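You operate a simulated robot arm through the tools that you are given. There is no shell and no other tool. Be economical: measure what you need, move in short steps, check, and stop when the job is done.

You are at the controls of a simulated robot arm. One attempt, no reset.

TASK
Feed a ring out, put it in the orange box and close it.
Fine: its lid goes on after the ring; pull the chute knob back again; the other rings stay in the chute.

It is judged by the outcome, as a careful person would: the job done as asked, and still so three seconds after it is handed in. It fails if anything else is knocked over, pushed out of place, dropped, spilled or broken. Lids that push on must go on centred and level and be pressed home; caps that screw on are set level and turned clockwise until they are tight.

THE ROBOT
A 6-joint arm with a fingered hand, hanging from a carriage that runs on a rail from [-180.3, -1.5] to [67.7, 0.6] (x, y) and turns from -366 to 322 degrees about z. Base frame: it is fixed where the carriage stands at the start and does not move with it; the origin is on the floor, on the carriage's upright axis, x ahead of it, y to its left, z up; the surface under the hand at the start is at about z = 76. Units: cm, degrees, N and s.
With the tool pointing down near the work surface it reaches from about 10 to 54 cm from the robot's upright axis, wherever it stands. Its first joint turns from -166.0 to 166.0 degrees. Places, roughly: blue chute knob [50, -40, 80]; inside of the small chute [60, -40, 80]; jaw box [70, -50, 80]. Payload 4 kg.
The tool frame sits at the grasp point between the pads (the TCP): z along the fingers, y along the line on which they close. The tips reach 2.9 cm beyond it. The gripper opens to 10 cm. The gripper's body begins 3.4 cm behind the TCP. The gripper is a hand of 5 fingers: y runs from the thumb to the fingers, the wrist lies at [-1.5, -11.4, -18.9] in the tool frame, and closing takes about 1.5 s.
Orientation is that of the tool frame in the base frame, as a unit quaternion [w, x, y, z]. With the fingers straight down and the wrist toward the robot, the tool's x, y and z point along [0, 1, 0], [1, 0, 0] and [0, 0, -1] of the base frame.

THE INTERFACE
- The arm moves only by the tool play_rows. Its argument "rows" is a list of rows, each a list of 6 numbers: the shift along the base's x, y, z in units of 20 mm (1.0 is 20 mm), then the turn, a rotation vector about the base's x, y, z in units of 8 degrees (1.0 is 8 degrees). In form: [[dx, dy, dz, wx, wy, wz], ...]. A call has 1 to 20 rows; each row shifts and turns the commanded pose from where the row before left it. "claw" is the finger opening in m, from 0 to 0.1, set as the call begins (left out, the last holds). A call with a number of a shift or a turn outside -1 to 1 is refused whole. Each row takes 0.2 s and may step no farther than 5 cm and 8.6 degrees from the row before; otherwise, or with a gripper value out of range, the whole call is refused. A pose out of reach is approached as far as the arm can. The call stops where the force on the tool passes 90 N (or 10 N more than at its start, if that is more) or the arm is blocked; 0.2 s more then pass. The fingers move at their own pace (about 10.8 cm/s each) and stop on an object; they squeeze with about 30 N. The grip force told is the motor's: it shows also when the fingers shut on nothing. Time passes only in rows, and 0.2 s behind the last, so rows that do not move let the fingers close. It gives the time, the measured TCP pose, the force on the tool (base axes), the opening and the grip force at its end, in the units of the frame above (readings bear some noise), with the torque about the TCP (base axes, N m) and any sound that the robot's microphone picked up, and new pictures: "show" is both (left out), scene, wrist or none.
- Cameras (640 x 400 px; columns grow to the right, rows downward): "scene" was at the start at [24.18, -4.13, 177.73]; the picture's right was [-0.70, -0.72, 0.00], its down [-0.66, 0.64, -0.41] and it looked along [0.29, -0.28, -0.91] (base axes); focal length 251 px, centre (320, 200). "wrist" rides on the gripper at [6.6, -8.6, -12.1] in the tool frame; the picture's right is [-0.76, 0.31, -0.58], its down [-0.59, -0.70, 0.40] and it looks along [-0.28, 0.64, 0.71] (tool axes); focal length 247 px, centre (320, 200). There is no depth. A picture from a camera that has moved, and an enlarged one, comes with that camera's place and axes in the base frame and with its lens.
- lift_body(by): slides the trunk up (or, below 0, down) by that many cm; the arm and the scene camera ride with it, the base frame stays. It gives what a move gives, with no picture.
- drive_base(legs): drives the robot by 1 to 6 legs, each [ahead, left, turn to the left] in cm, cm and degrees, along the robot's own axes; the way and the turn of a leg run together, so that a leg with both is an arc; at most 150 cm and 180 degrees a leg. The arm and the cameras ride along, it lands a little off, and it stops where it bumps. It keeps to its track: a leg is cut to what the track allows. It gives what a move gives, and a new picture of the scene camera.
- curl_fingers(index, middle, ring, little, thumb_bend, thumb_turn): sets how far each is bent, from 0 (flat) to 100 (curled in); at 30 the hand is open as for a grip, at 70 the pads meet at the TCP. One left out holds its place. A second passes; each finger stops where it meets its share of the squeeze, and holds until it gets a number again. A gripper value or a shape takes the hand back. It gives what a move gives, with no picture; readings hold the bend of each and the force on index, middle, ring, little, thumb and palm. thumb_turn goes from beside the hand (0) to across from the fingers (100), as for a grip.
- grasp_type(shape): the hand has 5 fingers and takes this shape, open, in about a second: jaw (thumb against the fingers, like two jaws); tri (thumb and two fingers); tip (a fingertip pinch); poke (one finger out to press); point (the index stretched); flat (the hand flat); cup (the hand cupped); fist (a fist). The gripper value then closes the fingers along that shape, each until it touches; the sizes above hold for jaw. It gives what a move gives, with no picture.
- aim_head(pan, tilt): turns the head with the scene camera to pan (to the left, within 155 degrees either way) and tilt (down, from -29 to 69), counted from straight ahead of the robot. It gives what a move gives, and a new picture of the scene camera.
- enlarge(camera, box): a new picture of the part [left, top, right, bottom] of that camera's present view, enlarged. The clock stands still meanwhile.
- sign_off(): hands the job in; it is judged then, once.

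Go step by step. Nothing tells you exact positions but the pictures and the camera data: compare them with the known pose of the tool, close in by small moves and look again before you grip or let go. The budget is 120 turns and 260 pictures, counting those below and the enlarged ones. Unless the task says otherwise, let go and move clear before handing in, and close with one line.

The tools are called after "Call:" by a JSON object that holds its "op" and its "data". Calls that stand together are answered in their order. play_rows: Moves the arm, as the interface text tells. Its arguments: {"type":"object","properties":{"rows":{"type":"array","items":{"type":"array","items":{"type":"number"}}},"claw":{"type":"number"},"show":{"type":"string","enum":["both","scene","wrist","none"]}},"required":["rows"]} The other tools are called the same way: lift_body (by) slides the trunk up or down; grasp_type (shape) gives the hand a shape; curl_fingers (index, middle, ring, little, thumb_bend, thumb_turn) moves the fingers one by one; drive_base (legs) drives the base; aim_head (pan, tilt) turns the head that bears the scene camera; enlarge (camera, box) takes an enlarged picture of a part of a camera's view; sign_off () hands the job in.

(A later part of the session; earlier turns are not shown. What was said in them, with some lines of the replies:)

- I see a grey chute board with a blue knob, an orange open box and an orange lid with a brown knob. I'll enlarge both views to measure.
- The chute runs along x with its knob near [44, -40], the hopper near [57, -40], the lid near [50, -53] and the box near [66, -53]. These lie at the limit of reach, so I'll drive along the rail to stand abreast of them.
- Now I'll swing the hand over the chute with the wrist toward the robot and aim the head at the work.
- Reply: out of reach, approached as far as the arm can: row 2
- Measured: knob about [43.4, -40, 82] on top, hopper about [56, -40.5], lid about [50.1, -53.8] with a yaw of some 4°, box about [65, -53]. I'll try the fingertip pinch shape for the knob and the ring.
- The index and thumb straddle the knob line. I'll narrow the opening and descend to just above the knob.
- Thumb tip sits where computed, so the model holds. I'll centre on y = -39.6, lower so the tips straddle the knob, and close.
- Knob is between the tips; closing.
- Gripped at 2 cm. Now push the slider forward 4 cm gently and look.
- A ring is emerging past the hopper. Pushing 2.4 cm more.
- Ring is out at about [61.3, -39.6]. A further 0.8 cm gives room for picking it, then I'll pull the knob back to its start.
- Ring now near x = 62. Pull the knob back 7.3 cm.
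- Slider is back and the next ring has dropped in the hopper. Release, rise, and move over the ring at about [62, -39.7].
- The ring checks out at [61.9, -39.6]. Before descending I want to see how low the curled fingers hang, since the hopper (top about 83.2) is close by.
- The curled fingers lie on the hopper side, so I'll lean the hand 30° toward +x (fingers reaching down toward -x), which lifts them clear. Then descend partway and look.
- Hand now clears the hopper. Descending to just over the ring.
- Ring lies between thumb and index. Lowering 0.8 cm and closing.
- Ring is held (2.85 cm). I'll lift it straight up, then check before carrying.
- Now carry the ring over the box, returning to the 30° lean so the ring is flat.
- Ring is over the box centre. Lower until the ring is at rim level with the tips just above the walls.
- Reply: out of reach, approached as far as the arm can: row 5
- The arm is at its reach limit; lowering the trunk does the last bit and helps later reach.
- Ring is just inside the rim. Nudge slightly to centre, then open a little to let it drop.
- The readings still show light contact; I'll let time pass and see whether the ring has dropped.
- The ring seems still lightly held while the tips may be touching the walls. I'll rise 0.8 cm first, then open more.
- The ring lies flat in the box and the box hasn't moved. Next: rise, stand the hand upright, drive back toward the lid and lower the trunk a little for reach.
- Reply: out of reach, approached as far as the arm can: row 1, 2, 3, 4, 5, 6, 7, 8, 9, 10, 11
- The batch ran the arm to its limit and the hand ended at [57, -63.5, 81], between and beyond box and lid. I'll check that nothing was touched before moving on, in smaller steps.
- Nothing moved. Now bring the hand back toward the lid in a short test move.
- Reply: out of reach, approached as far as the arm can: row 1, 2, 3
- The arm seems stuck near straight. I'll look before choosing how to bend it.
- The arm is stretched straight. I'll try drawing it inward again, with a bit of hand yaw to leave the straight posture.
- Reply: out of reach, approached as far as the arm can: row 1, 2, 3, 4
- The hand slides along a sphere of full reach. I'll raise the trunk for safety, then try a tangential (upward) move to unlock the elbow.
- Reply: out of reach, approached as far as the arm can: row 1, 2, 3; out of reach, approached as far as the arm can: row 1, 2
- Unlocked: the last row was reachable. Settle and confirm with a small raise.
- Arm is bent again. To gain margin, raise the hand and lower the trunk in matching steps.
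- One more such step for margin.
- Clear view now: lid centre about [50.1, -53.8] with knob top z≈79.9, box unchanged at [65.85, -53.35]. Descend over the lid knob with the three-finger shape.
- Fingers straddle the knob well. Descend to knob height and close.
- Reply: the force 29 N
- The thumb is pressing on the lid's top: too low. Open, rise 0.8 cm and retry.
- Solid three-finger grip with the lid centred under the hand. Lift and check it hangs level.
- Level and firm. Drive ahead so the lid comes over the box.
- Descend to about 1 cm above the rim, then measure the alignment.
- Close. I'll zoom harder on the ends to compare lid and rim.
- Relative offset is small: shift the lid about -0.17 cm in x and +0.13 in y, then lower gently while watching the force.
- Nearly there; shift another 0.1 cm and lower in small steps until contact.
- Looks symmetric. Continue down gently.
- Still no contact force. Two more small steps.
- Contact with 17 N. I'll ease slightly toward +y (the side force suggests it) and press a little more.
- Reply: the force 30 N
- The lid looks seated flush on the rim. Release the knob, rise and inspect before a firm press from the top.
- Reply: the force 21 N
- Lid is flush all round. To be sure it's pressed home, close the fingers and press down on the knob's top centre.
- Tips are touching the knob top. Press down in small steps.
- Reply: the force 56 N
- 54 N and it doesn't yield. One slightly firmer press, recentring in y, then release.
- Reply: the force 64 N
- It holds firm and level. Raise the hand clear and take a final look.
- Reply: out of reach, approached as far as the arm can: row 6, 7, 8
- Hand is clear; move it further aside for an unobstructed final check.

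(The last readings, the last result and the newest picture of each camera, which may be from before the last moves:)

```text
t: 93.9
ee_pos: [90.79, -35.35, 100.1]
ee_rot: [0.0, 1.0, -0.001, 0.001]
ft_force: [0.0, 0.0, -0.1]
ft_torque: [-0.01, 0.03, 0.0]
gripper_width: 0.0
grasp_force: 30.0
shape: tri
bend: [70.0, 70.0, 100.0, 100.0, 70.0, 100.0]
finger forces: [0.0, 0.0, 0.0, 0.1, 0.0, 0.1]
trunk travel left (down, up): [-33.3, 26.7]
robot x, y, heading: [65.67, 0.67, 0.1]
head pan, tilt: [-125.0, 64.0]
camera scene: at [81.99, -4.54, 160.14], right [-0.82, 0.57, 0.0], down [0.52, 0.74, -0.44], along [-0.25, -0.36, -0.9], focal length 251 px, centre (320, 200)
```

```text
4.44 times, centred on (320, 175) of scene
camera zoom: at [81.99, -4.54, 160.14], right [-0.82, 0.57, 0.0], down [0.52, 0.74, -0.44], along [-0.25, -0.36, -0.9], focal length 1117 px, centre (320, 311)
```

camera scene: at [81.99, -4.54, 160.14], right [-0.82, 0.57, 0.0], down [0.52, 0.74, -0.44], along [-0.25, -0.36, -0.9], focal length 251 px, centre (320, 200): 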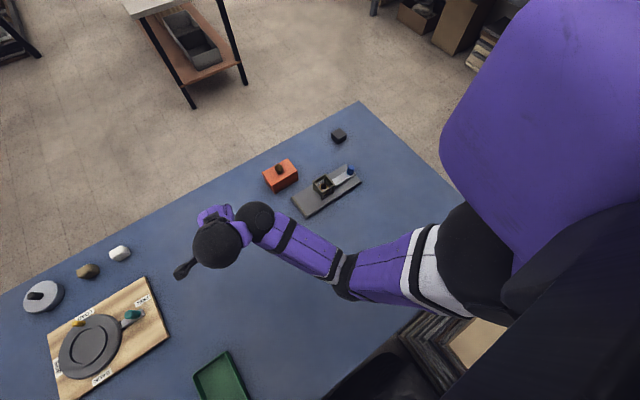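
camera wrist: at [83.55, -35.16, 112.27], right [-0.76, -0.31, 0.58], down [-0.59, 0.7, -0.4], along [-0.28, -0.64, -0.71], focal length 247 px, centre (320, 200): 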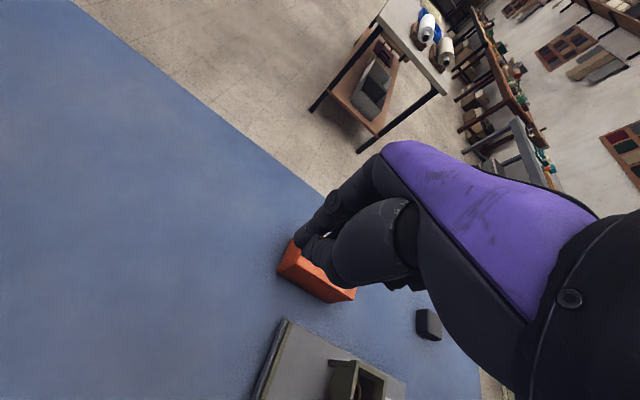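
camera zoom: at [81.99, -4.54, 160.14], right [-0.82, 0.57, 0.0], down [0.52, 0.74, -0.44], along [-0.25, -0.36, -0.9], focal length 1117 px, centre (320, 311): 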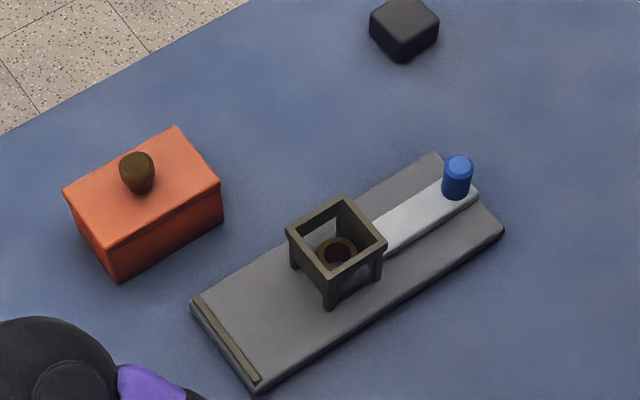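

The lid is on, level and centred, with the ring inside. The knob is back, the other rings are still in the chute, and nothing else was disturbed.

Call:
{"op": "sign_off", "data": {}}

```text
The job is handed in.
```

I fed one ring out of the chute and put it in the orange box. The lid is pressed on level, the chute knob is pulled back, and the other rings are still in the chute.
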